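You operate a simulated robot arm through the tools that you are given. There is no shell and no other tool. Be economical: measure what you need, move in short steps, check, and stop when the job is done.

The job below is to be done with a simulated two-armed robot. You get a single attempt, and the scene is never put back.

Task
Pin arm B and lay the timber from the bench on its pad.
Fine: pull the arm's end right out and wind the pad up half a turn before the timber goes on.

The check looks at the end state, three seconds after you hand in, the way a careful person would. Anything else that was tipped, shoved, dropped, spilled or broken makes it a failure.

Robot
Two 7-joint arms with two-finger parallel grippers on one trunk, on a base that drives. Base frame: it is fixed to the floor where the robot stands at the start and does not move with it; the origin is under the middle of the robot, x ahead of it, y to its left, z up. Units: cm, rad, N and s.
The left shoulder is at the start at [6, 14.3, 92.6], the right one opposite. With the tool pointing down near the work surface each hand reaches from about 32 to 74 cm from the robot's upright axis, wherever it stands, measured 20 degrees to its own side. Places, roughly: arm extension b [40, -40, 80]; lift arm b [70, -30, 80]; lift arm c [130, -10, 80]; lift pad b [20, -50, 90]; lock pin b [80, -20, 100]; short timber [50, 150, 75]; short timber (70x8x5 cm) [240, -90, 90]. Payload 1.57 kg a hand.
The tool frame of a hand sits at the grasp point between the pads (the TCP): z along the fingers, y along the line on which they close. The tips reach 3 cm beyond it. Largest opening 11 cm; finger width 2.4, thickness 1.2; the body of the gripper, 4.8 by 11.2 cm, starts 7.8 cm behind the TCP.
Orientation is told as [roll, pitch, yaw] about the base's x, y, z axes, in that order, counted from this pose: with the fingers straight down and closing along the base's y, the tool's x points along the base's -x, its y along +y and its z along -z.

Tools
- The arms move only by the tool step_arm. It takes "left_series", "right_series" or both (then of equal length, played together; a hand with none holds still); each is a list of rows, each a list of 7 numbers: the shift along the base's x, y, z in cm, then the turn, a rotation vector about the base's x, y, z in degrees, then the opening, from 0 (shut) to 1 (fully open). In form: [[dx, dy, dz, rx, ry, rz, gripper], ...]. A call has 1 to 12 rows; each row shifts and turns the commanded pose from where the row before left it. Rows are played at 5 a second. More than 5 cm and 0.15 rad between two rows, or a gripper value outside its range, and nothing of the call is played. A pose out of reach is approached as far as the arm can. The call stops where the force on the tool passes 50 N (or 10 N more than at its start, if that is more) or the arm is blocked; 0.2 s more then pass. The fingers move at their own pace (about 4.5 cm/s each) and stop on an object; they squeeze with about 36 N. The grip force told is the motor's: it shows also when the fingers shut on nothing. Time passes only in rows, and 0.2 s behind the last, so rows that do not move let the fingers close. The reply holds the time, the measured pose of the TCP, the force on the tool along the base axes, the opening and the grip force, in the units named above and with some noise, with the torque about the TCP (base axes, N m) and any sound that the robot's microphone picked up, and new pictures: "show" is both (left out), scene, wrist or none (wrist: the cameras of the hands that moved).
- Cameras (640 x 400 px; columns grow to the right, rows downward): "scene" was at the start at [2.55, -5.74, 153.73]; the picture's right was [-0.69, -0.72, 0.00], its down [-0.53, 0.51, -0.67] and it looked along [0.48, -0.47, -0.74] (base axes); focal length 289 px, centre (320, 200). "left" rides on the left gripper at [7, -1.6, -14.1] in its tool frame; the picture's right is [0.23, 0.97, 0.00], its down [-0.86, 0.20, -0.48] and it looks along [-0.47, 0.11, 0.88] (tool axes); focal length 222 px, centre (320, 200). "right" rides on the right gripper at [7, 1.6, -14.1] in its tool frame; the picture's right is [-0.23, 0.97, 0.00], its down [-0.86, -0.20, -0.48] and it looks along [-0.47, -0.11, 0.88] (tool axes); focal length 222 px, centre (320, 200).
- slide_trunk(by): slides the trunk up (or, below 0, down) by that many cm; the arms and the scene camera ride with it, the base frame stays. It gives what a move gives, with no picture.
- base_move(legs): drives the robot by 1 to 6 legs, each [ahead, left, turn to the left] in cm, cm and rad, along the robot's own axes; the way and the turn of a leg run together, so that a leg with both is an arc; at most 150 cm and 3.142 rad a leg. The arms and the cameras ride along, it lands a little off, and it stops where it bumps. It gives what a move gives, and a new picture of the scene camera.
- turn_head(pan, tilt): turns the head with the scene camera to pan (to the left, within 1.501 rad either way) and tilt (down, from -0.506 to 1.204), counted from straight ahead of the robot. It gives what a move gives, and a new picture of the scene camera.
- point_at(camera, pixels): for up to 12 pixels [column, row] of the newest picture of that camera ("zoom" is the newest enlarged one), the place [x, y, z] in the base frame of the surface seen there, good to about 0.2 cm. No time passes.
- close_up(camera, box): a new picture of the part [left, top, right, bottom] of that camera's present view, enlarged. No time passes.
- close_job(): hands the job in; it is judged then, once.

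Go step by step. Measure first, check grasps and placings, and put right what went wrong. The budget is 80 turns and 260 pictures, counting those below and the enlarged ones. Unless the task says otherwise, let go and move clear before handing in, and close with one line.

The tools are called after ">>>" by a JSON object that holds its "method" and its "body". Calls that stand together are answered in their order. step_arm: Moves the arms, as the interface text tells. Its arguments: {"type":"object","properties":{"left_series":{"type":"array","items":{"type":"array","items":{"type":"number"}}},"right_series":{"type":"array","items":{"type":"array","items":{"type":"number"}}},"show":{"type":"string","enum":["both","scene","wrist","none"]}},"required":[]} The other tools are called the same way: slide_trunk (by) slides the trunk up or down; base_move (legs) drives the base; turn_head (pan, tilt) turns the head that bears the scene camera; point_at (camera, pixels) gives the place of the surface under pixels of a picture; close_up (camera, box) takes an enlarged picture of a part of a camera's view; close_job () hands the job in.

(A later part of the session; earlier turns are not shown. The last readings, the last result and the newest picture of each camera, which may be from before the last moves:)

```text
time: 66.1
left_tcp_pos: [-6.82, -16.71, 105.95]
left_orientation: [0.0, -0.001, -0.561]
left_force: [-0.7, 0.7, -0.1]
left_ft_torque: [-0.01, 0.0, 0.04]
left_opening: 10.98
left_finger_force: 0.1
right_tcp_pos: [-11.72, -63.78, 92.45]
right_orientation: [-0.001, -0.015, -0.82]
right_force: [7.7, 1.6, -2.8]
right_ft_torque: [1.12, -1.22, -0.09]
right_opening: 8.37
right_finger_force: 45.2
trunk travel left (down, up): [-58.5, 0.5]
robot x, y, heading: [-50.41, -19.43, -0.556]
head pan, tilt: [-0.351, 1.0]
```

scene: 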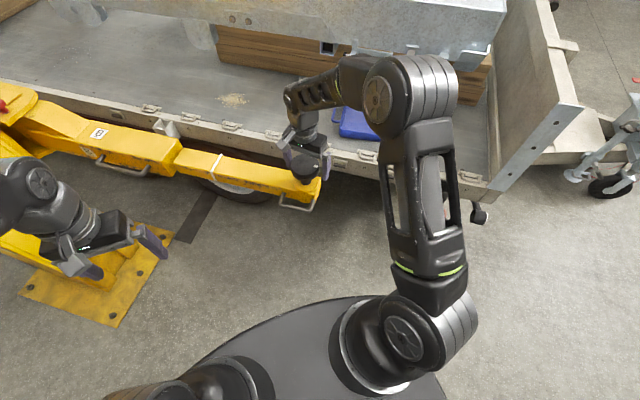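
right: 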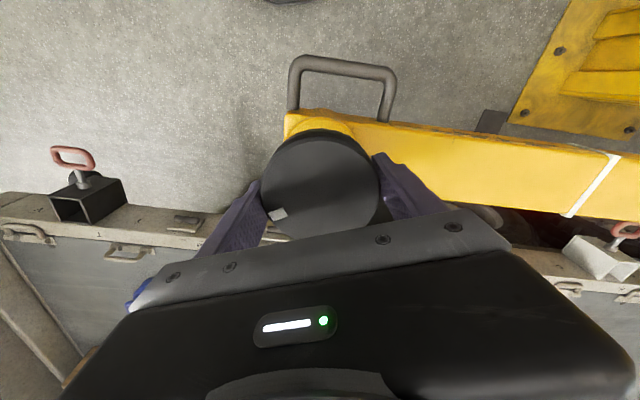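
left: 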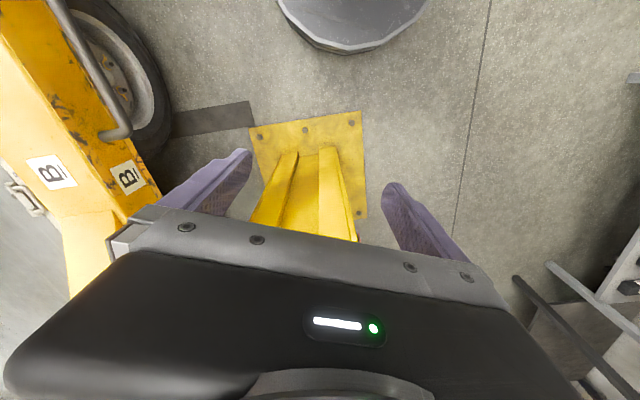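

The mark turns with the fingers. I turn a further 60°.

>>> {"method": "step_arm", "body": {"right_series": [[0, 0, 0.03, 0, 0, 7.5, 0.6], [0, 0, 0.03, 0, 0, 7.5, 0.6], [0, 0, 0.03, 0, 0, 7.5, 0.6], [0, 0, 0.03, 0, 0, 7.5, 0.6], [0, 0, 0.03, 0, 0, 7.5, 0.6], [0, 0, 0.03, 0, 0, 7.5, 0.6], [0, 0, 0.03, 0, 0, 7.5, 0.6], [0, 0, 0.03, 0, 0, 7.5, 0.6]], "show": "wrist"}}

>>> {"method": "point_at", "body": {"camera": "right", "pixels": [[320, 180], [310, 150], [279, 214]]}}

```text
time: 67.9
left_tcp_pos: [-6.91, -16.67, 105.92]
left_orientation: [0.001, 0.0, -0.56]
left_force: [0.2, 0.2, -0.1]
left_ft_torque: [0.01, 0.0, -0.01]
left_opening: 11.03
left_finger_force: 0.0
right_tcp_pos: [-11.74, -63.89, 92.55]
right_orientation: [-0.002, -0.017, 0.225]
right_force: [5.0, 0.0, -6.3]
right_ft_torque: [-0.57, -0.62, -0.06]
right_opening: 8.39
right_finger_force: 44.8
trunk travel left (down, up): [-58.5, 0.5]
robot x, y, heading: [-49.94, -19.72, -0.558]
head pan, tilt: [-0.351, 1.0]
```

right: 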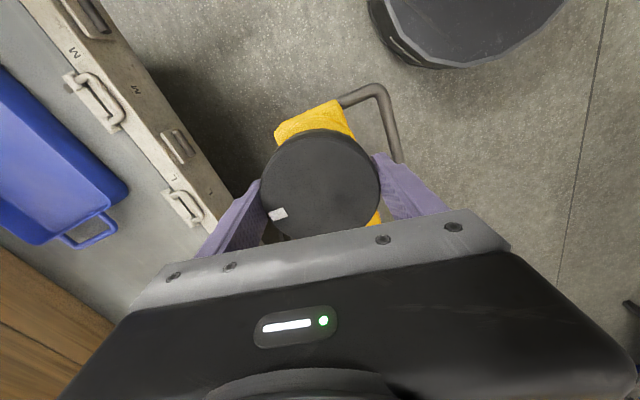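

```text
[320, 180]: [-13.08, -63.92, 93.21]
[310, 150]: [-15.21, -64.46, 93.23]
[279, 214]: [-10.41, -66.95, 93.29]
```

Pad top rose to 93.23 and the mark moved exactly 90° (to 296°), so left is up. I try continuing in the same grip.

>>> {"method": "step_arm", "body": {"right_series": [[0, 0, 0.03, 0, 0, 7.5, 0.6], [0, 0, 0.02, 0, 0, 7.5, 0.6], [0, 0, 0.02, 0, 0, 7.5, 0.6], [0, 0, 0.02, 0, 0, 7.5, 0.6], [0, 0, 0.02, 0, 0, 7.5, 0.6], [0, 0, 0.02, 0, 0, 7.5, 0.6]], "show": "wrist"}}

```text
time: 69.3
left_tcp_pos: [-6.87, -16.67, 105.86]
left_orientation: [0.0, 0.0, -0.561]
left_force: [0.1, 0.0, 0.4]
left_ft_torque: [-0.02, 0.03, 0.02]
left_opening: 10.99
left_finger_force: 0.0
right_tcp_pos: [-11.72, -63.79, 92.61]
right_orientation: [0.0, -0.014, 1.011]
right_force: [0.6, -1.2, -13.5]
right_ft_torque: [-1.33, -0.27, -0.04]
right_opening: 8.36
right_finger_force: 44.8
trunk travel left (down, up): [-58.5, 0.5]
robot x, y, heading: [-50.23, -19.63, -0.56]
head pan, tilt: [-0.351, 1.0]
```

right: 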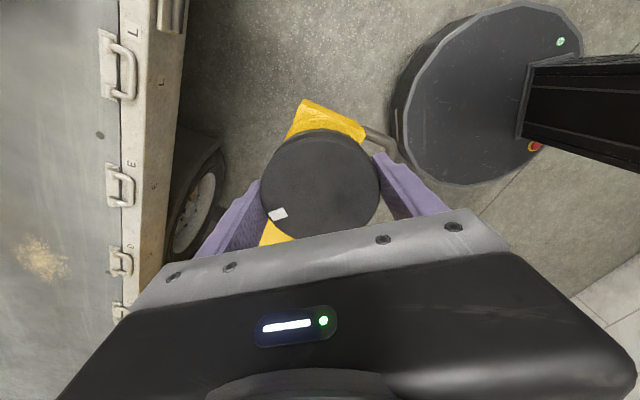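

It keeps turning; 45° remain to make 180°. I finish the half turn.

>>> {"method": "step_arm", "body": {"right_series": [[0, 0, 0, 0, 0, 7.5, 0.6], [0, 0, 0, 0, 0, 7.5, 0.6], [0, 0, 0, 0, 0, 7.5, 0.6], [0, 0, 0, 0, 0, 7.5, 0.6], [0, 0, 0, 0, 0, 7.5, 0.6], [0, 0, 0, 0, 0, 7.5, 0.6], [0, 0, 0, 0, 0, 0, 0.6]], "show": "wrist"}}

>>> {"method": "point_at", "body": {"camera": "right", "pixels": [[320, 180], [310, 150], [278, 214]]}}

```text
time: 70.9
left_tcp_pos: [-6.86, -16.67, 105.92]
left_orientation: [0.0, -0.002, -0.56]
left_force: [0.2, -0.8, 0.2]
left_ft_torque: [0.01, -0.01, 0.02]
left_opening: 11.01
left_finger_force: 0.0
right_tcp_pos: [-11.79, -63.79, 92.63]
right_orientation: [-0.001, -0.017, 1.797]
right_force: [2.5, -0.2, -6.8]
right_ft_torque: [0.27, 2.6, 0.04]
right_opening: 8.4
right_finger_force: 44.9
trunk travel left (down, up): [-58.5, 0.5]
robot x, y, heading: [-50.29, -19.85, -0.564]
head pan, tilt: [-0.351, 1.0]
```

right: 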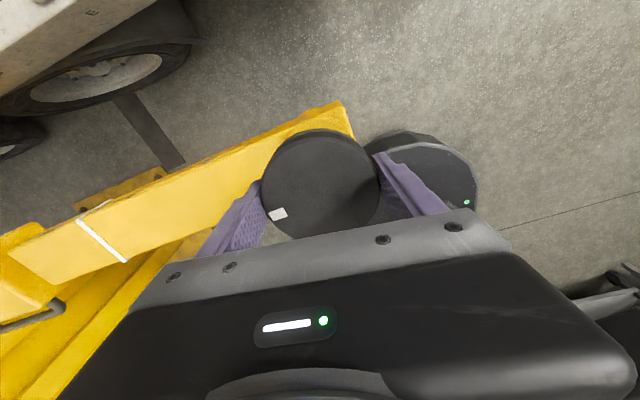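

```text
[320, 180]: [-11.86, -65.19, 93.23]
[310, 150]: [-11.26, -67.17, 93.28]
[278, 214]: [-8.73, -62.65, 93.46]
```

Half turn done: hand yaw went from -1.347 to 1.797 and the mark now sits opposite (~24°). I open, rise and unwind the wrist.

>>> {"method": "step_arm", "body": {"right_series": [[0, 0, 0, 0, 0, 0, 1], [0, 0, 0, 0, 0, 0, 1], [0, 0, 3, 0, 0, 0, 1], [0, 0, 4, 0, 0, 0, 1], [0, 0, 4, 0, 0, -8, 1], [0, 0, 2, 0, 0, -8, 1], [0, 0, 0, 0, 0, -8, 1], [0, 0, 0, 0, 0, -8, 1], [0, 0, 0, 0, 0, -8, 1], [0, 0, 0, 0, 0, -8, 1], [0, 0, 0, 0, 0, -8, 1], [0, 0, 0, 0, 0, -8, 1]], "show": "none"}}

>>> {"method": "step_arm", "body": {"right_series": [[-1, 2, 0, 0, 0, -8, 1], [-1, 2, 0, 0, 0, -8, 1], [-1, 2, 0, 0, 0, -8, 1], [-1, 2, 0, 0, 0, -8, 1], [-1, 2, 0, 0, 0, -8, 1], [-1, 2, 0, 0, 0, -8, 1], [-1, 2, 0, 0, 0, -8, 1], [-1, 2, 0, 0, 0, -8, 1]], "show": "scene"}}

>>> {"method": "close_up", "body": {"camera": "scene", "box": [234, 125, 354, 200]}}

>>> {"method": "point_at", "body": {"camera": "zoom", "pixels": [[380, 190], [370, 165], [395, 215], [330, 190], [425, 190], [375, 150], [378, 230]]}}

```text
time: 73.5
left_tcp_pos: [-6.81, -16.73, 105.81]
left_orientation: [0.001, 0.0, -0.562]
left_force: [-0.6, 0.5, 0.2]
left_ft_torque: [0.03, 0.02, 0.02]
left_opening: 11.01
left_finger_force: 0.1
right_tcp_pos: [-11.77, -63.77, 105.81]
right_orientation: [-0.003, -0.015, 0.672]
right_force: [-0.1, 0.2, 0.4]
right_ft_torque: [0.01, 0.04, 0.0]
right_opening: 11.01
right_finger_force: 0.1
trunk travel left (down, up): [-58.5, 0.5]
robot x, y, heading: [-50.4, -19.43, -0.56]
head pan, tilt: [-0.351, 1.0]
```

```text
time: 75.3
left_tcp_pos: [-6.96, -16.73, 105.95]
left_orientation: [-0.001, 0.0, -0.561]
left_force: [-0.4, 0.5, 0.5]
left_ft_torque: [0.01, 0.0, 0.0]
left_opening: 10.98
left_finger_force: 0.1
right_tcp_pos: [-19.82, -47.68, 105.82]
right_orientation: [-0.003, -0.016, -0.442]
right_force: [-1.4, -0.4, -0.1]
right_ft_torque: [-0.03, -0.01, 0.01]
right_opening: 10.97
right_finger_force: 0.0
trunk travel left (down, up): [-58.5, 0.5]
robot x, y, heading: [-50.15, -19.91, -0.56]
head pan, tilt: [-0.351, 1.0]
```

scene: 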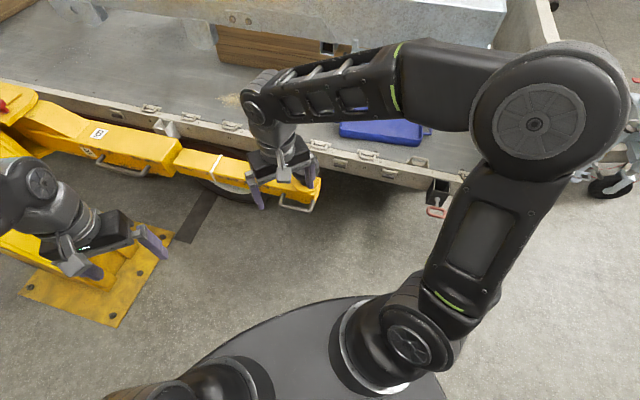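

```text
5.33 times, centred on (294, 162) of scene
```

zoom: 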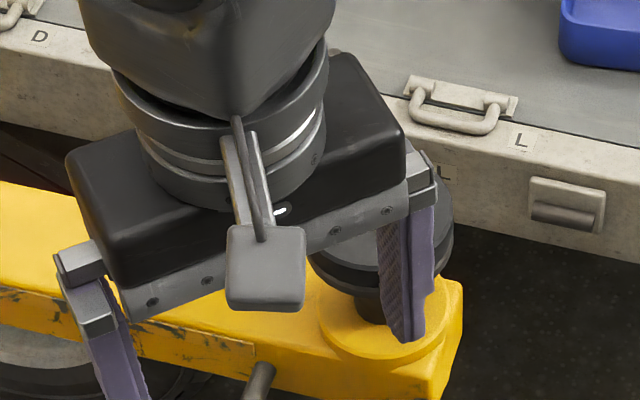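

```text
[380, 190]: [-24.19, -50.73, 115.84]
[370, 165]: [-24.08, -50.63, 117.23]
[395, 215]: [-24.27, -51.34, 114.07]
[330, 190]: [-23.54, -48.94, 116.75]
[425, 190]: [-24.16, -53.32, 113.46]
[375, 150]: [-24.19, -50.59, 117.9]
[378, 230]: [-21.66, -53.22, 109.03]
```

The hand hides the pad; I'll check it on return. Now I back away from the truck and turn to face the bench on the left.

>>> {"method": "base_move", "body": {"legs": [[-10, 20, 0], [0, 0, 2.13]]}}

>>> {"method": "turn_head", "body": {"pan": -0.5, "tilt": 0.45}}

```text
time: 82.1
left_tcp_pos: [-73.77, 37.89, 105.81]
left_orientation: [0.0, 0.001, 1.576]
left_force: [-0.4, 0.8, 0.2]
left_ft_torque: [-0.02, 0.0, 0.03]
left_opening: 11.0
left_finger_force: 0.1
right_tcp_pos: [-40.54, 43.52, 105.58]
right_orientation: [-0.004, -0.018, 1.697]
right_force: [-0.1, -1.1, 0.4]
right_ft_torque: [0.02, -0.04, 0.0]
right_opening: 10.99
right_finger_force: 0.1
trunk travel left (down, up): [-58.5, 0.5]
robot x, y, heading: [-48.07, 3.1, 1.578]
head pan, tilt: [-0.351, 1.0]
```

scene: 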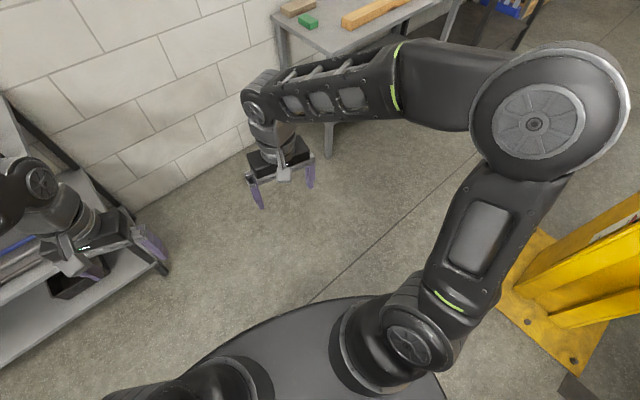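

```text
time: 83.0
left_tcp_pos: [-73.78, 37.86, 105.78]
left_orientation: [-0.001, 0.001, 1.577]
left_force: [-0.2, -0.1, -0.8]
left_ft_torque: [-0.01, -0.01, 0.0]
left_opening: 11.0
left_finger_force: 0.1
right_tcp_pos: [-40.68, 43.69, 105.69]
right_orientation: [-0.001, -0.019, 1.695]
right_force: [0.2, 0.1, 0.7]
right_ft_torque: [0.01, 0.03, 0.05]
right_opening: 11.01
right_finger_force: 0.1
trunk travel left (down, up): [-58.5, 0.5]
robot x, y, heading: [-48.2, 2.79, 1.578]
head pan, tilt: [-0.499, 0.45]
```

scene: 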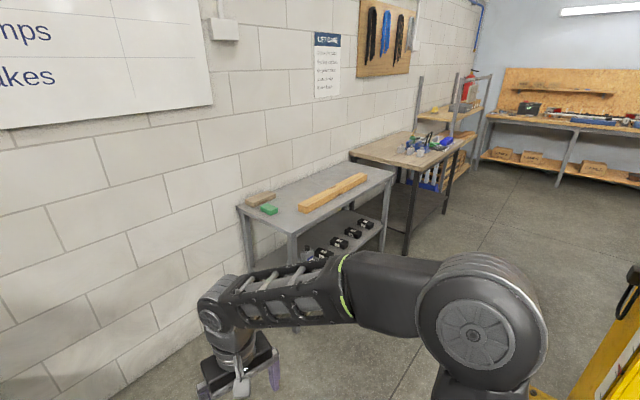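

A shelf stands close on my left, so I'll drive right (toward +x). I measure the timber and bench.

>>> {"method": "point_at", "body": {"camera": "scene", "pixels": [[302, 205], [365, 180], [335, 192], [307, 212], [330, 200], [290, 232], [390, 172], [262, 197], [270, 208], [245, 208], [380, 205]]}}

>>> {"method": "close_up", "body": {"camera": "scene", "box": [224, 140, 416, 260]}}

```text
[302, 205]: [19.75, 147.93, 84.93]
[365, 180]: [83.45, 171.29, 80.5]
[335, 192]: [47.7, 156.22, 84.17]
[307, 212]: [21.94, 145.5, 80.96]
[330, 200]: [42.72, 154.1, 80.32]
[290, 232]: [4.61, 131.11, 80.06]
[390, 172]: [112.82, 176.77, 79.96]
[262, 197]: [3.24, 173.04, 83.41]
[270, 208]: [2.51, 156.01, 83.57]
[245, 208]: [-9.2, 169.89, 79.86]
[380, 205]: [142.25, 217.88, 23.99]
```

```text
3.33 times, centred on (320, 200) of scene
```

zoom: 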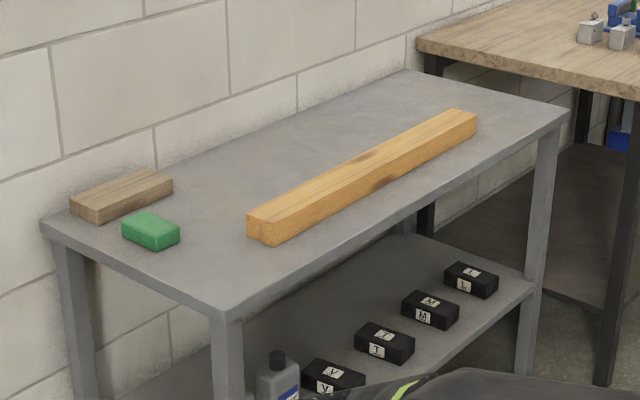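

>>> {"method": "point_at", "body": {"camera": "zoom", "pixels": [[250, 215], [276, 222], [452, 112], [474, 118], [276, 238], [474, 135], [360, 165], [380, 158], [370, 155], [390, 180], [225, 305], [565, 115]]}}

>>> {"method": "base_move", "body": {"legs": [[20, -72, 0]]}}

```text
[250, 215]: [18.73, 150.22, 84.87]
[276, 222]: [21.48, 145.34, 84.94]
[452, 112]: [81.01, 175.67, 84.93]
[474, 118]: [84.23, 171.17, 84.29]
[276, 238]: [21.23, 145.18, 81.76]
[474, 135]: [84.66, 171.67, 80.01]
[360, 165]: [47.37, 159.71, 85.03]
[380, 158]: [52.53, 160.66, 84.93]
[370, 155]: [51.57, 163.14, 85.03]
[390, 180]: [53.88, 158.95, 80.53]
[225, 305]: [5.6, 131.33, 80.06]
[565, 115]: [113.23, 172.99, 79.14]
```

```text
time: 87.1
left_tcp_pos: [-1.08, 58.27, 105.95]
left_orientation: [0.0, 0.001, 1.578]
left_force: [0.4, 0.0, -0.3]
left_ft_torque: [0.0, 0.01, 0.01]
left_opening: 11.01
left_finger_force: 0.0
right_tcp_pos: [32.15, 64.04, 105.68]
right_orientation: [-0.002, -0.019, 1.698]
right_force: [0.2, 0.2, -0.4]
right_ft_torque: [0.01, -0.04, -0.01]
right_opening: 11.0
right_finger_force: 0.1
trunk travel left (down, up): [-58.5, 0.5]
robot x, y, heading: [24.74, 23.39, 1.58]
head pan, tilt: [-0.499, 0.45]
```

scene: 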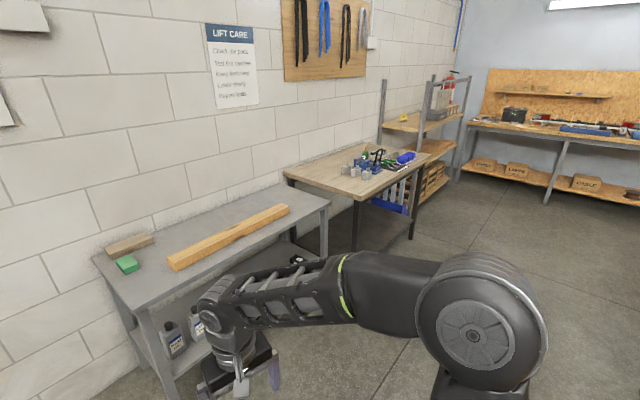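

Timber runs along 22° with its middle at about (51,160.5), top z 85. I drive to stand square to the bench about 65 cm from the middle.

>>> {"method": "base_move", "body": {"legs": [[66, 0, 0], [0, -29, 0], [0, 0, 0.38]]}}

>>> {"method": "turn_head", "body": {"pan": -0.2, "tilt": 0.85}}

```text
time: 93.5
left_tcp_pos: [17.0, 111.15, 105.92]
left_orientation: [0.0, -0.001, 1.959]
left_force: [0.2, 0.3, -1.0]
left_ft_torque: [0.01, 0.01, 0.02]
left_opening: 11.0
left_finger_force: 0.1
right_tcp_pos: [45.53, 128.77, 105.59]
right_orientation: [-0.004, -0.018, 2.079]
right_force: [-0.2, -0.8, 0.1]
right_ft_torque: [0.06, 0.01, -0.02]
right_opening: 11.0
right_finger_force: 0.1
trunk travel left (down, up): [-58.5, 0.5]
robot x, y, heading: [53.75, 88.34, 1.957]
head pan, tilt: [-0.499, 0.45]
```

scene: 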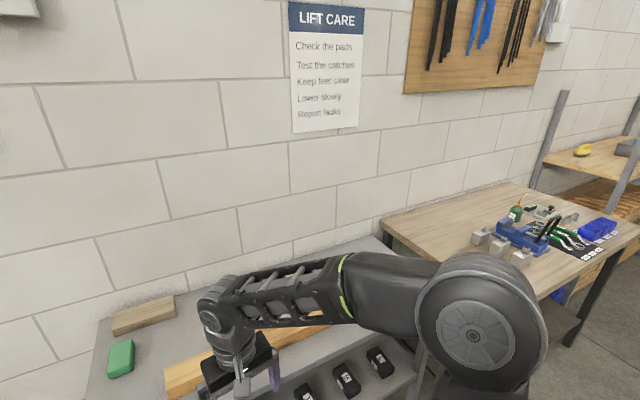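

```text
time: 94.4
left_tcp_pos: [17.04, 111.12, 105.83]
left_orientation: [-0.001, -0.001, 1.958]
left_force: [-0.7, -0.2, -0.5]
left_ft_torque: [-0.01, -0.06, 0.04]
left_opening: 10.98
left_finger_force: 0.0
right_tcp_pos: [45.52, 128.87, 105.66]
right_orientation: [-0.002, -0.017, 2.08]
right_force: [0.0, -0.1, 0.8]
right_ft_torque: [0.0, -0.01, -0.01]
right_opening: 11.0
right_finger_force: 0.1
trunk travel left (down, up): [-58.5, 0.5]
robot x, y, heading: [54.1, 88.12, 1.956]
head pan, tilt: [-0.201, 0.85]
```

scene: 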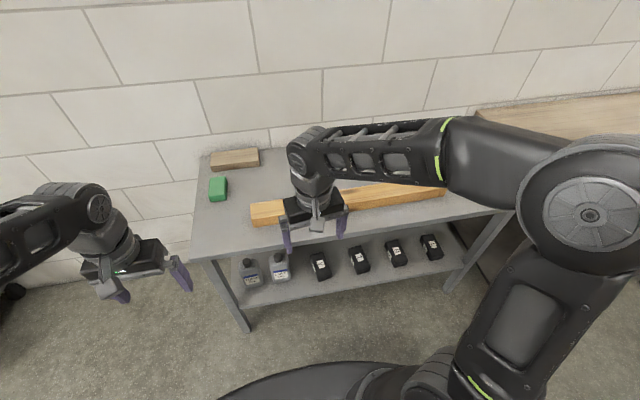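

The timber lies in front between the arms. I close in 10 cm and turn the hand so its fingers close across the timber.

>>> {"method": "base_move", "body": {"legs": [[10, 0, 0]]}}

>>> {"method": "step_arm", "body": {"right_series": [[0.8, 1.9, 0, 0, 0, 7.6, 1], [0.8, 1.9, 0, 0, 0, 7.6, 1], [0.8, 1.9, 0, 0, 0, 7.6, 1], [0.8, 1.9, 0, 0, 0, 7.6, 1], [0.8, 1.9, 0, 0, 0, 7.6, 1], [0.8, 1.9, 0, 0, 0, 7.6, 1], [0.8, 1.9, 0, 0, 0, 7.6, 1], [0.8, 1.9, 0, 0, 0, 7.6, 1], [0.8, 1.9, 0, 0, 0, 7.6, 1], [0.8, 1.9, 0, 0, 0, 7.6, 1], [0.8, 1.9, 0, 0, 0, 7.3, 1]]}}

```text
time: 95.5
left_tcp_pos: [13.36, 120.56, 105.84]
left_orientation: [0.0, 0.002, 1.958]
left_force: [0.0, 0.7, -0.4]
left_ft_torque: [-0.02, -0.05, 0.02]
left_opening: 11.01
left_finger_force: 0.1
right_tcp_pos: [41.79, 138.19, 105.63]
right_orientation: [-0.002, -0.016, 2.079]
right_force: [0.1, -0.8, -0.9]
right_ft_torque: [-0.03, 0.0, -0.01]
right_opening: 11.0
right_finger_force: 0.0
trunk travel left (down, up): [-58.5, 0.5]
robot x, y, heading: [50.24, 97.47, 1.961]
head pan, tilt: [-0.201, 0.85]
```

scene: 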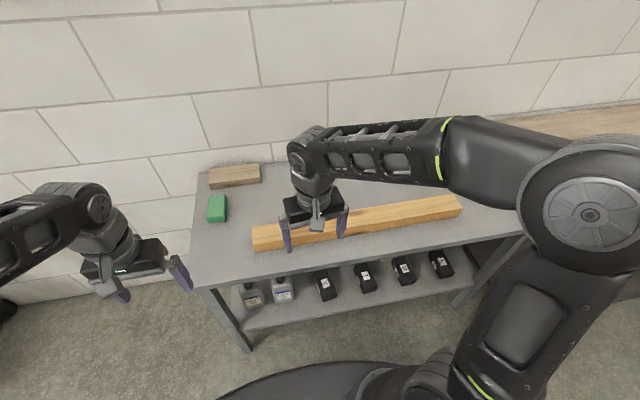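

```text
time: 97.9
left_tcp_pos: [13.18, 120.47, 105.84]
left_orientation: [0.001, 0.0, 1.958]
left_force: [-0.6, -0.9, -0.5]
left_ft_torque: [0.01, -0.01, -0.01]
left_opening: 11.0
left_finger_force: 0.0
right_tcp_pos: [50.56, 159.14, 105.77]
right_orientation: [-0.004, -0.017, -2.748]
right_force: [-0.4, 0.6, -0.6]
right_ft_torque: [0.02, -0.01, -0.01]
right_opening: 10.99
right_finger_force: 0.0
trunk travel left (down, up): [-58.5, 0.5]
robot x, y, heading: [50.06, 97.13, 1.96]
head pan, tilt: [-0.201, 0.85]
```

scene: 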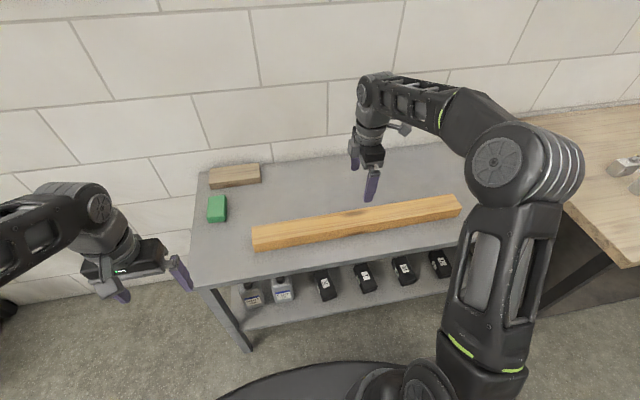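
right: 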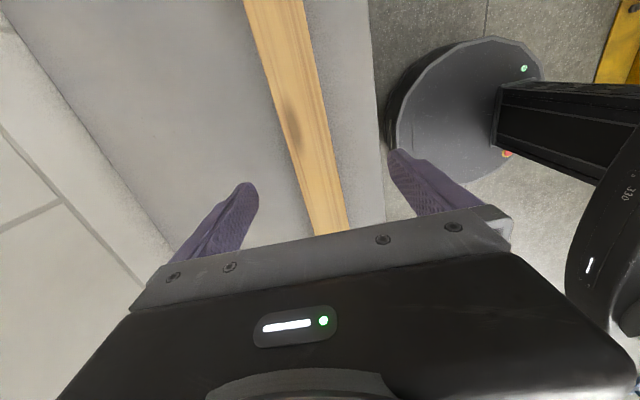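

The hand now straddles the timber line. I measure timber corners and edges again from this clear view.

>>> {"method": "close_up", "body": {"camera": "scene", "box": [240, 180, 480, 260]}}

>>> {"method": "point_at", "body": {"camera": "scene", "pixels": [[254, 227], [256, 240], [454, 196], [460, 205], [355, 209], [356, 221], [300, 221], [420, 203], [420, 211]]}}

>>> {"method": "point_at", "body": {"camera": "right", "pixels": [[283, 120], [318, 105], [298, 170], [333, 160], [252, 20], [300, 20]]}}

```text
2.67 times, centred on (360, 220) of scene
```

zoom: 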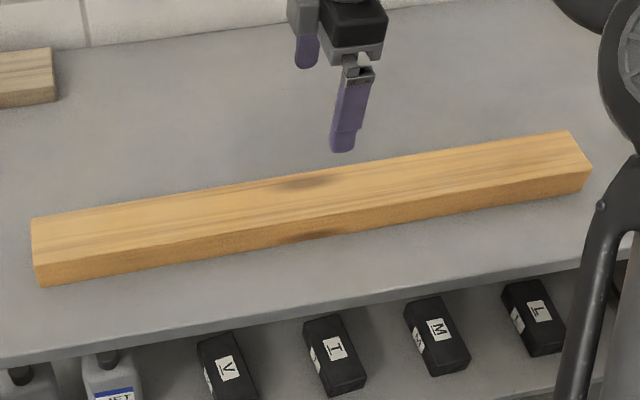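

```text
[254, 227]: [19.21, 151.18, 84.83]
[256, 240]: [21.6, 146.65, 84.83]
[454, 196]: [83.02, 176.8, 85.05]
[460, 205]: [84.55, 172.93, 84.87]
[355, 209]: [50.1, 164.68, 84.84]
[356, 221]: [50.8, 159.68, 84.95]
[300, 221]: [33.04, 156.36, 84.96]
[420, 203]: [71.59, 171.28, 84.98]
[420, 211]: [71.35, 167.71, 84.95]
```

```text
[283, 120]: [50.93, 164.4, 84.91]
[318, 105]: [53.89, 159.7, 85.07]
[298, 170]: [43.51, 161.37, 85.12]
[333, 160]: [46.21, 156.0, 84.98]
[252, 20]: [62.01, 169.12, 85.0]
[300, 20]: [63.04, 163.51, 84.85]
```

Timber centre is (51.9,161.5), axis 22.3°, which matches the hand. I centre over it and go down.

>>> {"method": "step_arm", "body": {"right_series": [[1.3, 2.3, -2, 0, 0, 0, 1], [0, 0, -4, 0, 0, 0, 1], [0, 0, -4, 0, 0, 0, 1], [0, 0, -4, 0, 0, 0, 1], [0, 0, -4, 0, 0, 0, 1], [0, 0, -2, 0, 0, 0, 1], [0, 0, -2, 0, 0, 0, 1], [0, 0, 0, 0, 0, 0, 1]]}}

```text
time: 99.7
left_tcp_pos: [13.23, 120.39, 105.98]
left_orientation: [-0.001, 0.002, 1.958]
left_force: [-0.2, -0.5, -0.3]
left_ft_torque: [-0.02, 0.01, 0.03]
left_opening: 11.0
left_finger_force: 0.1
right_tcp_pos: [51.91, 161.32, 83.67]
right_orientation: [0.001, -0.017, -2.75]
right_force: [-1.2, 0.4, -1.1]
right_ft_torque: [0.0, -0.02, 0.0]
right_opening: 10.98
right_finger_force: 0.0
trunk travel left (down, up): [-58.5, 0.5]
robot x, y, heading: [49.65, 97.55, 1.959]
head pan, tilt: [-0.201, 0.85]
```

scene: 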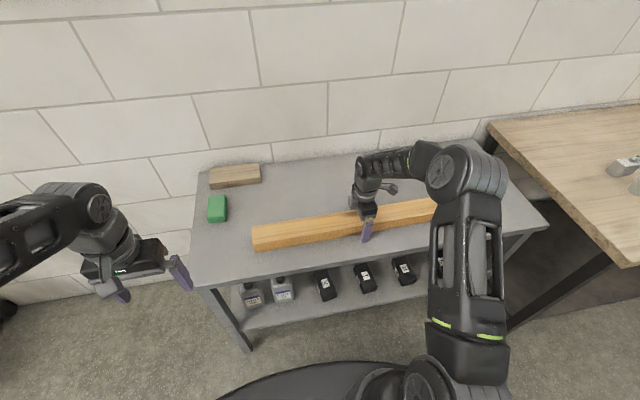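
right: 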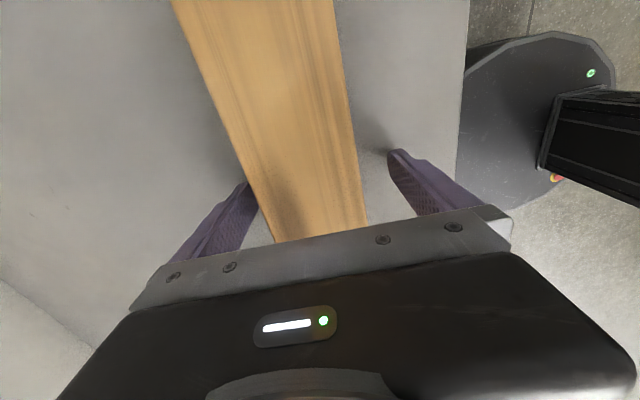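

The timber is a bit nearer the back finger; I shift 0.6 cm back and close.

>>> {"method": "step_arm", "body": {"right_series": [[-0.23, 0.55, 0, 0, 0, 0, 1], [0, 0, 0, 0, 0, 0, 0.4], [0, 0, 0, 0, 0, 0, 0.4], [0, 0, 0, 0, 0, 0, 0.4], [0, 0, 0, 0, 0, 0, 0.4], [0, 0, 0, 0, 0, 0, 0.4]], "show": "wrist"}}

```text
time: 101.1
left_tcp_pos: [13.25, 120.39, 105.94]
left_orientation: [0.0, 0.0, 1.959]
left_force: [0.6, 1.7, -0.2]
left_ft_torque: [0.01, 0.01, 0.01]
left_opening: 10.99
left_finger_force: 0.0
right_tcp_pos: [51.75, 161.88, 83.68]
right_orientation: [-0.004, -0.017, -2.748]
right_force: [-0.4, 1.7, 2.2]
right_ft_torque: [-0.38, 0.03, 0.21]
right_opening: 7.01
right_finger_force: 35.8
trunk travel left (down, up): [-58.5, 0.5]
robot x, y, heading: [50.17, 97.44, 1.957]
head pan, tilt: [-0.201, 0.85]
```

right: 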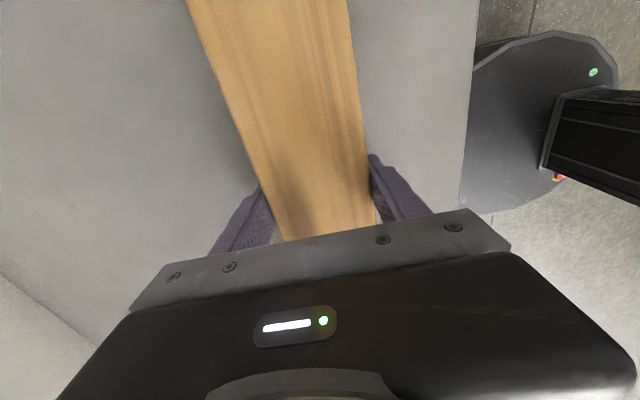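

Gripped at 7.0 cm. I lift a little and read the weight and balance.

>>> {"method": "step_arm", "body": {"right_series": [[0, 0, 1.5, 0, 0, 0, 0.4], [0, 0, 1.5, 0, 0, 0, 0.4], [0, 0, 0, 0, 0, 0, 0.4], [0, 0, 0, 0, 0, 0, 0.4]], "show": "scene"}}

```text
time: 102.1
left_tcp_pos: [13.21, 120.39, 105.96]
left_orientation: [0.001, -0.001, 1.959]
left_force: [-0.7, -0.4, 0.2]
left_ft_torque: [-0.01, 0.0, 0.0]
left_opening: 10.99
left_finger_force: 0.1
right_tcp_pos: [51.89, 162.03, 86.57]
right_orientation: [-0.002, -0.018, -2.752]
right_force: [0.6, -0.3, -10.4]
right_ft_torque: [-0.01, 0.02, 0.02]
right_opening: 6.98
right_finger_force: 36.0
trunk travel left (down, up): [-58.5, 0.5]
robot x, y, heading: [49.96, 97.65, 1.96]
head pan, tilt: [-0.201, 0.85]
```

scene: 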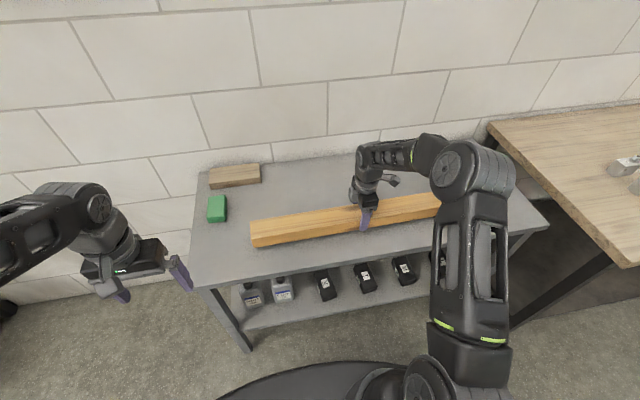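

It weighs about 1.06 kg and hangs balanced. I raise it well clear of the bench and draw it in toward me.

>>> {"method": "step_arm", "body": {"right_series": [[0, 0, 3, 0, 0, 0, 0.4], [0, 0, 4, 0, 0, 0, 0.4], [0, 0, 4, 0, 0, 0, 0.4], [0, 0, 4, 0, 0, 0, 0.4], [0, 0, 4, 0, 0, 0, 0.4], [0.1, -3.4, 0.5, 0, 0, 0, 0.4], [0.1, -3.4, 0, 0, 0, 0, 0.4], [0.1, -3.4, 0, 0, 0, 0, 0.4], [0.1, -3.4, 0, 0, 0, 0, 0.4], [0.1, -3.4, 0, 0, 0, 0, 0.4]], "show": "scene"}}

```text
time: 104.3
left_tcp_pos: [13.27, 120.3, 105.81]
left_orientation: [-0.001, 0.0, 1.957]
left_force: [0.5, -0.1, 0.5]
left_ft_torque: [0.03, 0.01, 0.01]
left_opening: 10.99
left_finger_force: 0.1
right_tcp_pos: [52.22, 144.74, 106.31]
right_orientation: [-0.004, -0.018, -2.751]
right_force: [0.1, 0.0, -11.0]
right_ft_torque: [0.02, -0.01, -0.01]
right_opening: 7.01
right_finger_force: 36.0
trunk travel left (down, up): [-58.5, 0.5]
robot x, y, heading: [50.12, 97.76, 1.955]
head pan, tilt: [-0.201, 0.85]
```

scene: 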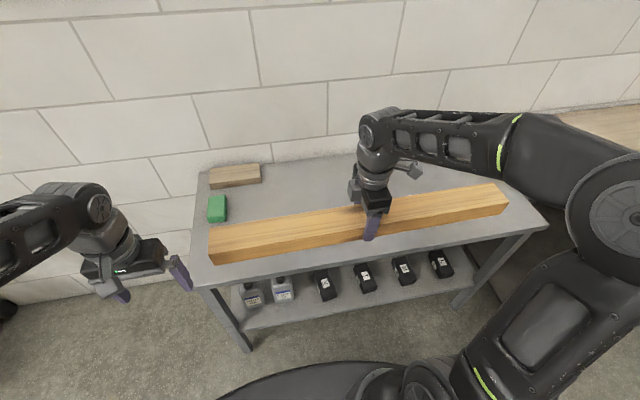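

Timber is held high with its left end 12 cm from the left hand. I drive left and back to open floor, then turn left in place.

>>> {"method": "base_move", "body": {"legs": [[-23, 69, 0]]}}

>>> {"method": "base_move", "body": {"legs": [[0, 0, 1.37], [0, 0, 1.38]]}}

```text
time: 108.3
left_tcp_pos: [-42.07, 72.44, 105.86]
left_orientation: [0.0, 0.0, 1.978]
left_force: [0.0, -0.8, -0.7]
left_ft_torque: [-0.01, 0.04, -0.01]
left_opening: 10.97
left_finger_force: 0.0
right_tcp_pos: [-3.52, 97.61, 106.27]
right_orientation: [-0.003, -0.016, -2.731]
right_force: [-1.0, -0.3, -10.3]
right_ft_torque: [0.0, 0.02, -0.03]
right_opening: 7.01
right_finger_force: 35.8
trunk travel left (down, up): [-58.5, 0.5]
robot x, y, heading: [-5.08, 49.99, 1.978]
head pan, tilt: [-0.201, 0.85]
```

scene: 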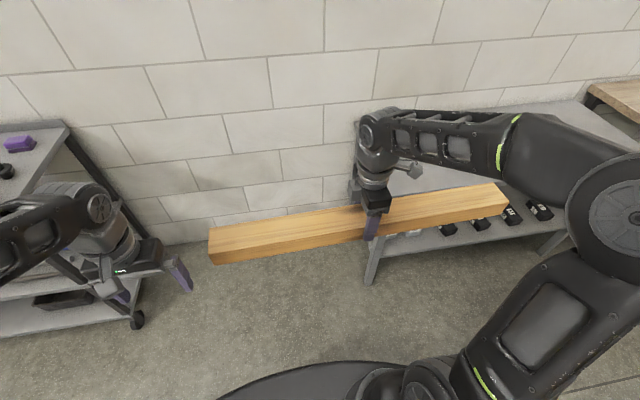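

```text
time: 115.4
left_tcp_pos: [20.19, 14.43, 105.89]
left_orientation: [0.0, 0.0, -1.589]
left_force: [0.2, 1.1, 0.3]
left_ft_torque: [-0.02, 0.0, -0.01]
left_opening: 11.0
left_finger_force: 0.0
right_tcp_pos: [-25.31, 7.33, 106.2]
right_orientation: [-0.002, -0.017, -0.011]
right_force: [-0.6, 0.3, -11.0]
right_ft_torque: [0.0, -0.01, -0.02]
right_opening: 7.0
right_finger_force: 35.3
trunk travel left (down, up): [-58.5, 0.5]
robot x, y, heading: [-4.76, 49.95, -1.589]
head pan, tilt: [-0.201, 0.85]
```

scene: 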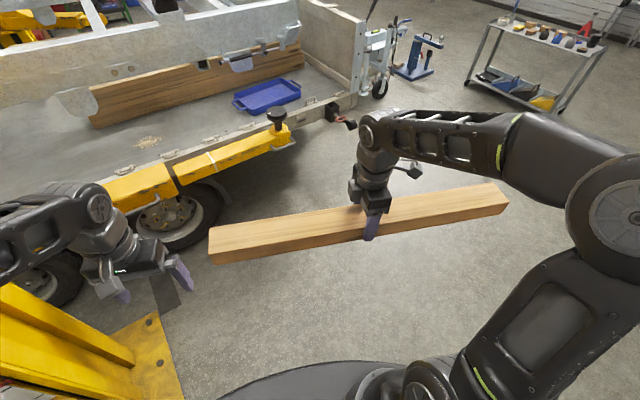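

The turn went clear and the timber hangs level, with the pad at (278,113). I check the pad's height and mark now.

>>> {"method": "close_up", "body": {"camera": "scene", "box": [238, 90, 318, 140]}}

>>> {"method": "point_at", "body": {"camera": "zoom", "pixels": [[240, 180], [400, 180], [320, 145], [320, 215], [320, 180], [265, 165]]}}

>>> {"method": "point_at", "body": {"camera": "scene", "pixels": [[232, 245], [500, 195], [370, 215], [230, 262], [95, 95], [60, 95], [235, 62], [300, 45]]}}

```text
8.00 times, centred on (278, 115) of scene
```

zoom: 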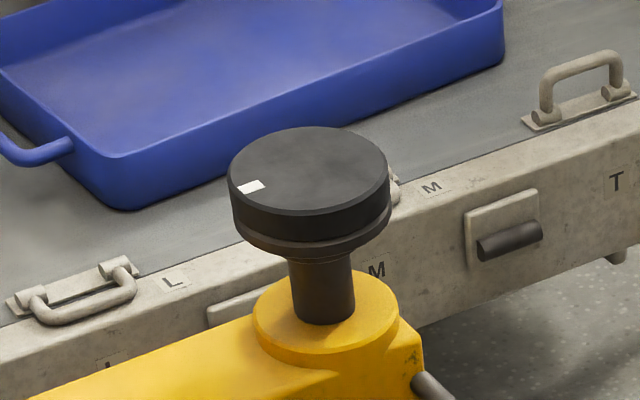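

```text
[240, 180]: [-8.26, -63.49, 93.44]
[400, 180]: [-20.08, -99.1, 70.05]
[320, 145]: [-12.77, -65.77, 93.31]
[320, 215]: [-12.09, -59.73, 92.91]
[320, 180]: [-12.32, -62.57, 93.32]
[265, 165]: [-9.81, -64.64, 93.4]
```

```text
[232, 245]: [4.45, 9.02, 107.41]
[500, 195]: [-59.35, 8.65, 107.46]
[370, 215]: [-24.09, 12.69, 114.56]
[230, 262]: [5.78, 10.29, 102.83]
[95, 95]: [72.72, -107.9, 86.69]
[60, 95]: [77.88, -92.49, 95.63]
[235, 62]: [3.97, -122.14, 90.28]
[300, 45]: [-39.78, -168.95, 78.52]
```

Pad top is now 93.4 (up ~0.45) with the mark on the opposite side. I drive ahead toward the pad, keeping clear of the post.

>>> {"method": "base_move", "body": {"legs": [[57, 7, 0]]}}

>>> {"method": "turn_head", "body": {"pan": -0.2, "tilt": 0.95}}

```text
time: 118.7
left_tcp_pos: [25.94, -43.24, 105.8]
left_orientation: [0.001, -0.001, -1.591]
left_force: [-0.3, -0.2, 0.3]
left_ft_torque: [-0.01, -0.02, -0.02]
left_opening: 11.01
left_finger_force: 0.1
right_tcp_pos: [-19.44, -50.24, 106.18]
right_orientation: [0.0, -0.017, -0.015]
right_force: [-0.3, 0.2, -10.2]
right_ft_torque: [0.0, -0.03, 0.03]
right_opening: 6.99
right_finger_force: 35.2
trunk travel left (down, up): [-58.5, 0.5]
robot x, y, heading: [1.07, -7.4, -1.593]
head pan, tilt: [-0.201, 0.85]
```

scene: 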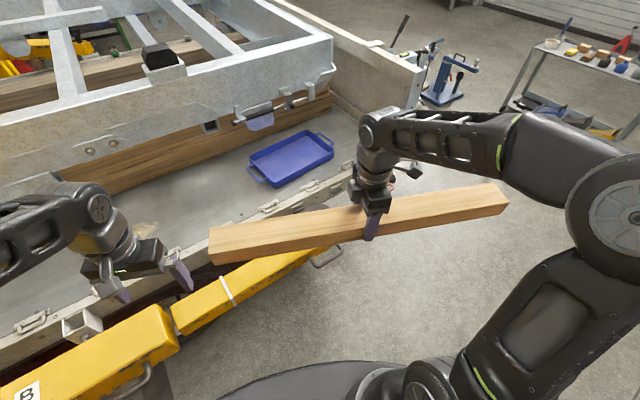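

```text
time: 119.3
left_tcp_pos: [26.1, -43.27, 105.92]
left_orientation: [0.0, -0.001, -1.59]
left_force: [0.1, -0.2, -0.5]
left_ft_torque: [0.0, 0.01, 0.01]
left_opening: 10.99
left_finger_force: 0.0
right_tcp_pos: [-19.54, -50.13, 106.24]
right_orientation: [0.001, -0.018, -0.017]
right_force: [0.2, -0.6, -11.2]
right_ft_torque: [0.0, -0.01, -0.01]
right_opening: 6.99
right_finger_force: 36.0
trunk travel left (down, up): [-58.5, 0.5]
robot x, y, heading: [1.23, -7.55, -1.588]
head pan, tilt: [-0.201, 0.949]
```

scene: 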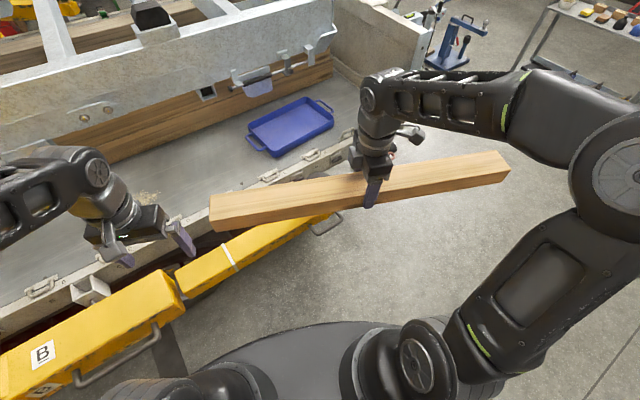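

I carry the timber over the pad centre (-11.9,-64.0), still high.

>>> {"method": "step_arm", "body": {"right_series": [[1.9, -3.4, 0, 0, 0, 0.3, 0.4], [1.9, -3.5, 0, 0, 0, 0.3, 0.4], [1.9, -3.5, 0, 0, 0, 0.3, 0.4], [1.9, -3.4, 0, 0, 0, 0, 0.4], [0, 0, -3, 0, 0, 0, 0.4], [0, 0, -2.5, 0, 0, 0, 0.4], [0, 0, 0, 0, 0, 0, 0.4]]}}

```text
time: 121.0
left_tcp_pos: [25.94, -43.29, 105.94]
left_orientation: [0.0, 0.0, -1.592]
left_force: [0.0, -0.5, 0.3]
left_ft_torque: [0.01, 0.0, -0.01]
left_opening: 10.99
left_finger_force: 0.1
right_tcp_pos: [-11.83, -63.98, 100.74]
right_orientation: [-0.002, -0.017, -0.001]
right_force: [-0.8, -0.2, -10.7]
right_ft_torque: [0.01, 0.0, -0.02]
right_opening: 6.99
right_finger_force: 36.2
trunk travel left (down, up): [-58.5, 0.5]
robot x, y, heading: [0.83, -7.53, -1.59]
head pan, tilt: [-0.201, 0.949]
```

scene: 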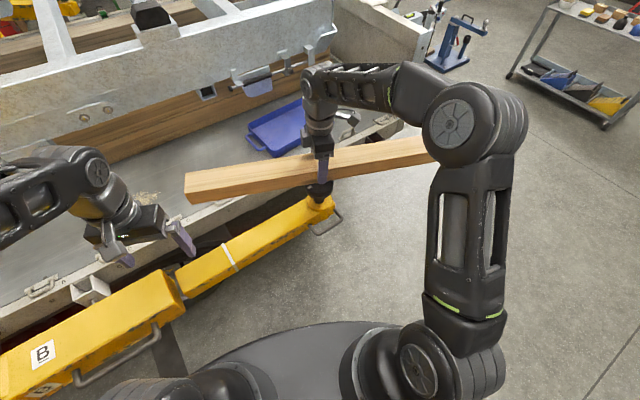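
right: 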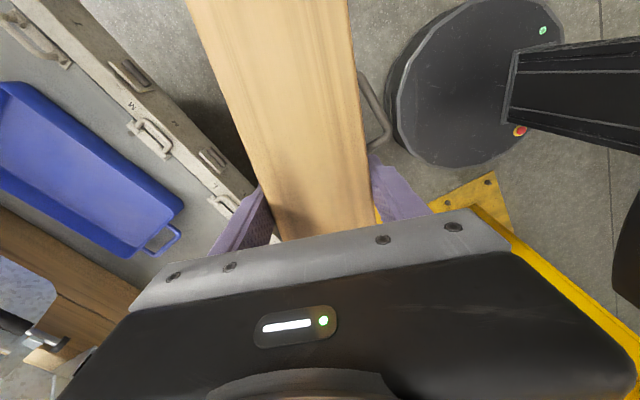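

The pad is beneath the hand. I enlarge to check the alignment under the timber.

>>> {"method": "close_up", "body": {"camera": "scene", "box": [256, 140, 384, 220]}}

>>> {"method": "point_at", "body": {"camera": "zoom", "pixels": [[260, 255], [320, 250], [380, 240], [320, 300], [320, 210], [200, 225], [460, 165]]}}

```text
5.00 times, centred on (320, 180) of scene
```

zoom: 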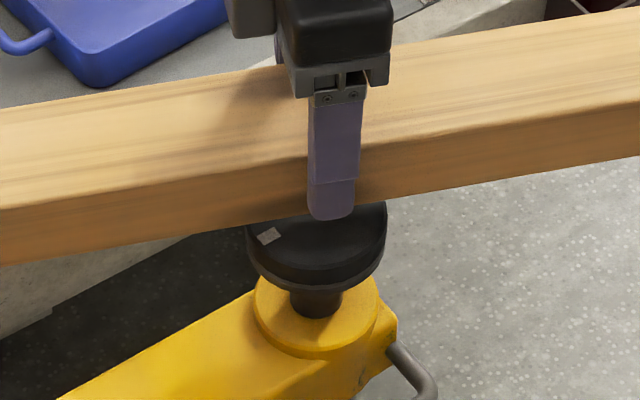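

```text
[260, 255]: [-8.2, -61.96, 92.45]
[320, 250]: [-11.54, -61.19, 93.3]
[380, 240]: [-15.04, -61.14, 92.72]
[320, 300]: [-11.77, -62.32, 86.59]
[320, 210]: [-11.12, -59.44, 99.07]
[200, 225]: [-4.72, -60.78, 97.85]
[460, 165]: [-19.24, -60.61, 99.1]
```

The finger is right over the pad's middle. I lower gently until contact.

>>> {"method": "step_arm", "body": {"right_series": [[0, 0, -1, 0, 0, 0, 0.4], [0, 0, -1, 0, 0, 0, 0.4], [0, 0, -0.8, 0, 0, 0, 0.4], [0, 0, -0.4, 0, 0, 0, 0.4], [0, 0, 0, 0, 0, 0, 0.4]], "show": "none"}}

```text
time: 122.2
left_tcp_pos: [25.97, -43.24, 105.95]
left_orientation: [0.0, 0.0, -1.592]
left_force: [-0.2, 0.5, 0.0]
left_ft_torque: [-0.03, 0.01, 0.0]
left_opening: 10.97
left_finger_force: 0.1
right_tcp_pos: [-11.88, -63.88, 97.47]
right_orientation: [-0.001, -0.018, 0.0]
right_force: [-0.2, 0.3, -10.6]
right_ft_torque: [-0.01, 0.0, -0.02]
right_opening: 7.01
right_finger_force: 36.2
trunk travel left (down, up): [-58.5, 0.5]
robot x, y, heading: [1.46, -7.39, -1.594]
head pan, tilt: [-0.201, 0.949]
```

>>> {"method": "step_arm", "body": {"right_series": [[0, 0, -0.15, 0, 0, 0, 0.4], [0, 0, -0.15, 0, 0, 0, 0.4], [0, 0, -0.1, 0, 0, 0, 0.4], [0, 0, 0, 0, 0, 0, 0.4]], "show": "none"}}

```text
time: 123.2
left_tcp_pos: [25.98, -43.28, 105.76]
left_orientation: [0.0, -0.001, -1.591]
left_force: [-0.2, 0.1, 0.3]
left_ft_torque: [0.04, 0.0, 0.02]
left_opening: 11.0
left_finger_force: 0.1
right_tcp_pos: [-11.87, -63.94, 97.16]
right_orientation: [-0.001, -0.018, 0.0]
right_force: [0.2, 0.2, -11.0]
right_ft_torque: [0.02, -0.02, -0.01]
right_opening: 6.99
right_finger_force: 36.2
trunk travel left (down, up): [-58.5, 0.5]
robot x, y, heading: [1.3, -7.52, -1.589]
head pan, tilt: [-0.201, 0.949]
```

Still carrying full weight (−11 N), so there is no contact yet. I lower in fine steps.

>>> {"method": "step_arm", "body": {"right_series": [[0, 0, -0.1, 0, 0, 0, 0.4], [0, 0, -0.1, 0, 0, 0, 0.4], [0, 0, -0.1, 0, 0, 0, 0.4], [0, 0, 0, 0, 0, 0, 0.4]], "show": "none"}}

>>> {"method": "close_up", "body": {"camera": "scene", "box": [256, 140, 384, 220]}}

```text
time: 124.2
left_tcp_pos: [26.04, -43.28, 105.93]
left_orientation: [-0.003, 0.001, -1.593]
left_force: [-1.0, -0.7, 0.0]
left_ft_torque: [0.01, 0.02, 0.0]
left_opening: 11.01
left_finger_force: 0.0
right_tcp_pos: [-11.95, -63.99, 97.01]
right_orientation: [-0.002, -0.018, 0.001]
right_force: [-1.3, -0.2, 7.8]
right_ft_torque: [0.6, 0.17, -0.02]
right_opening: 6.99
right_finger_force: 35.8
trunk travel left (down, up): [-58.5, 0.5]
robot x, y, heading: [1.44, -7.18, -1.587]
head pan, tilt: [-0.201, 0.949]
```

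```text
5.00 times, centred on (320, 180) of scene
```

zoom: 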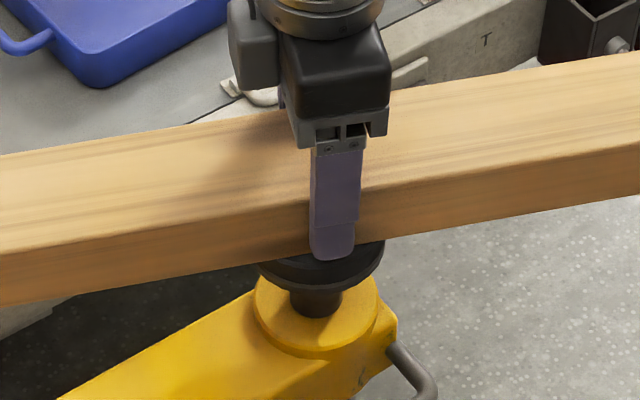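

Contact (force swung to +7.8 N) with the timber resting on the pad. I ease up slightly and open the fingers.

>>> {"method": "step_arm", "body": {"right_series": [[0, 0, 0.1, 0, 0, 0, 0.4], [0, 0, 0, 0, 0, 0, 0.7], [0, 0, 0, 0, 0, 0, 0.85], [0, 0, 0, 0, 0, 0, 0.85], [0, 0, 0, 0, 0, 0, 0.85]], "show": "scene"}}

```text
time: 125.3
left_tcp_pos: [25.98, -43.28, 105.89]
left_orientation: [0.0, 0.0, -1.592]
left_force: [0.0, -0.1, -0.1]
left_ft_torque: [0.01, -0.01, 0.03]
left_opening: 11.0
left_finger_force: 0.1
right_tcp_pos: [-11.96, -63.89, 96.95]
right_orientation: [-0.001, -0.017, 0.0]
right_force: [0.1, 0.3, 0.3]
right_ft_torque: [-0.02, 0.0, 0.0]
right_opening: 9.33
right_finger_force: 0.0
trunk travel left (down, up): [-58.5, 0.5]
robot x, y, heading: [1.04, -7.61, -1.591]
head pan, tilt: [-0.201, 0.949]
```

scene: 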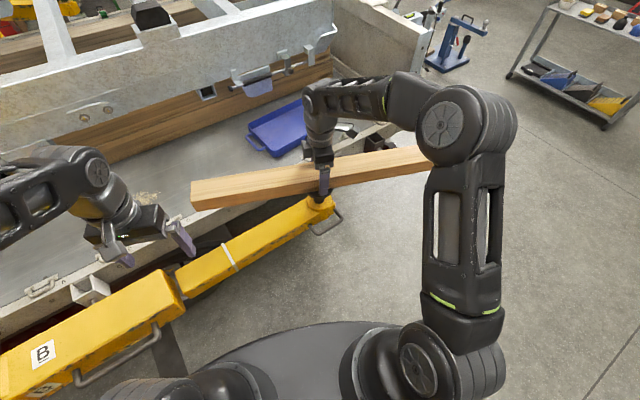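

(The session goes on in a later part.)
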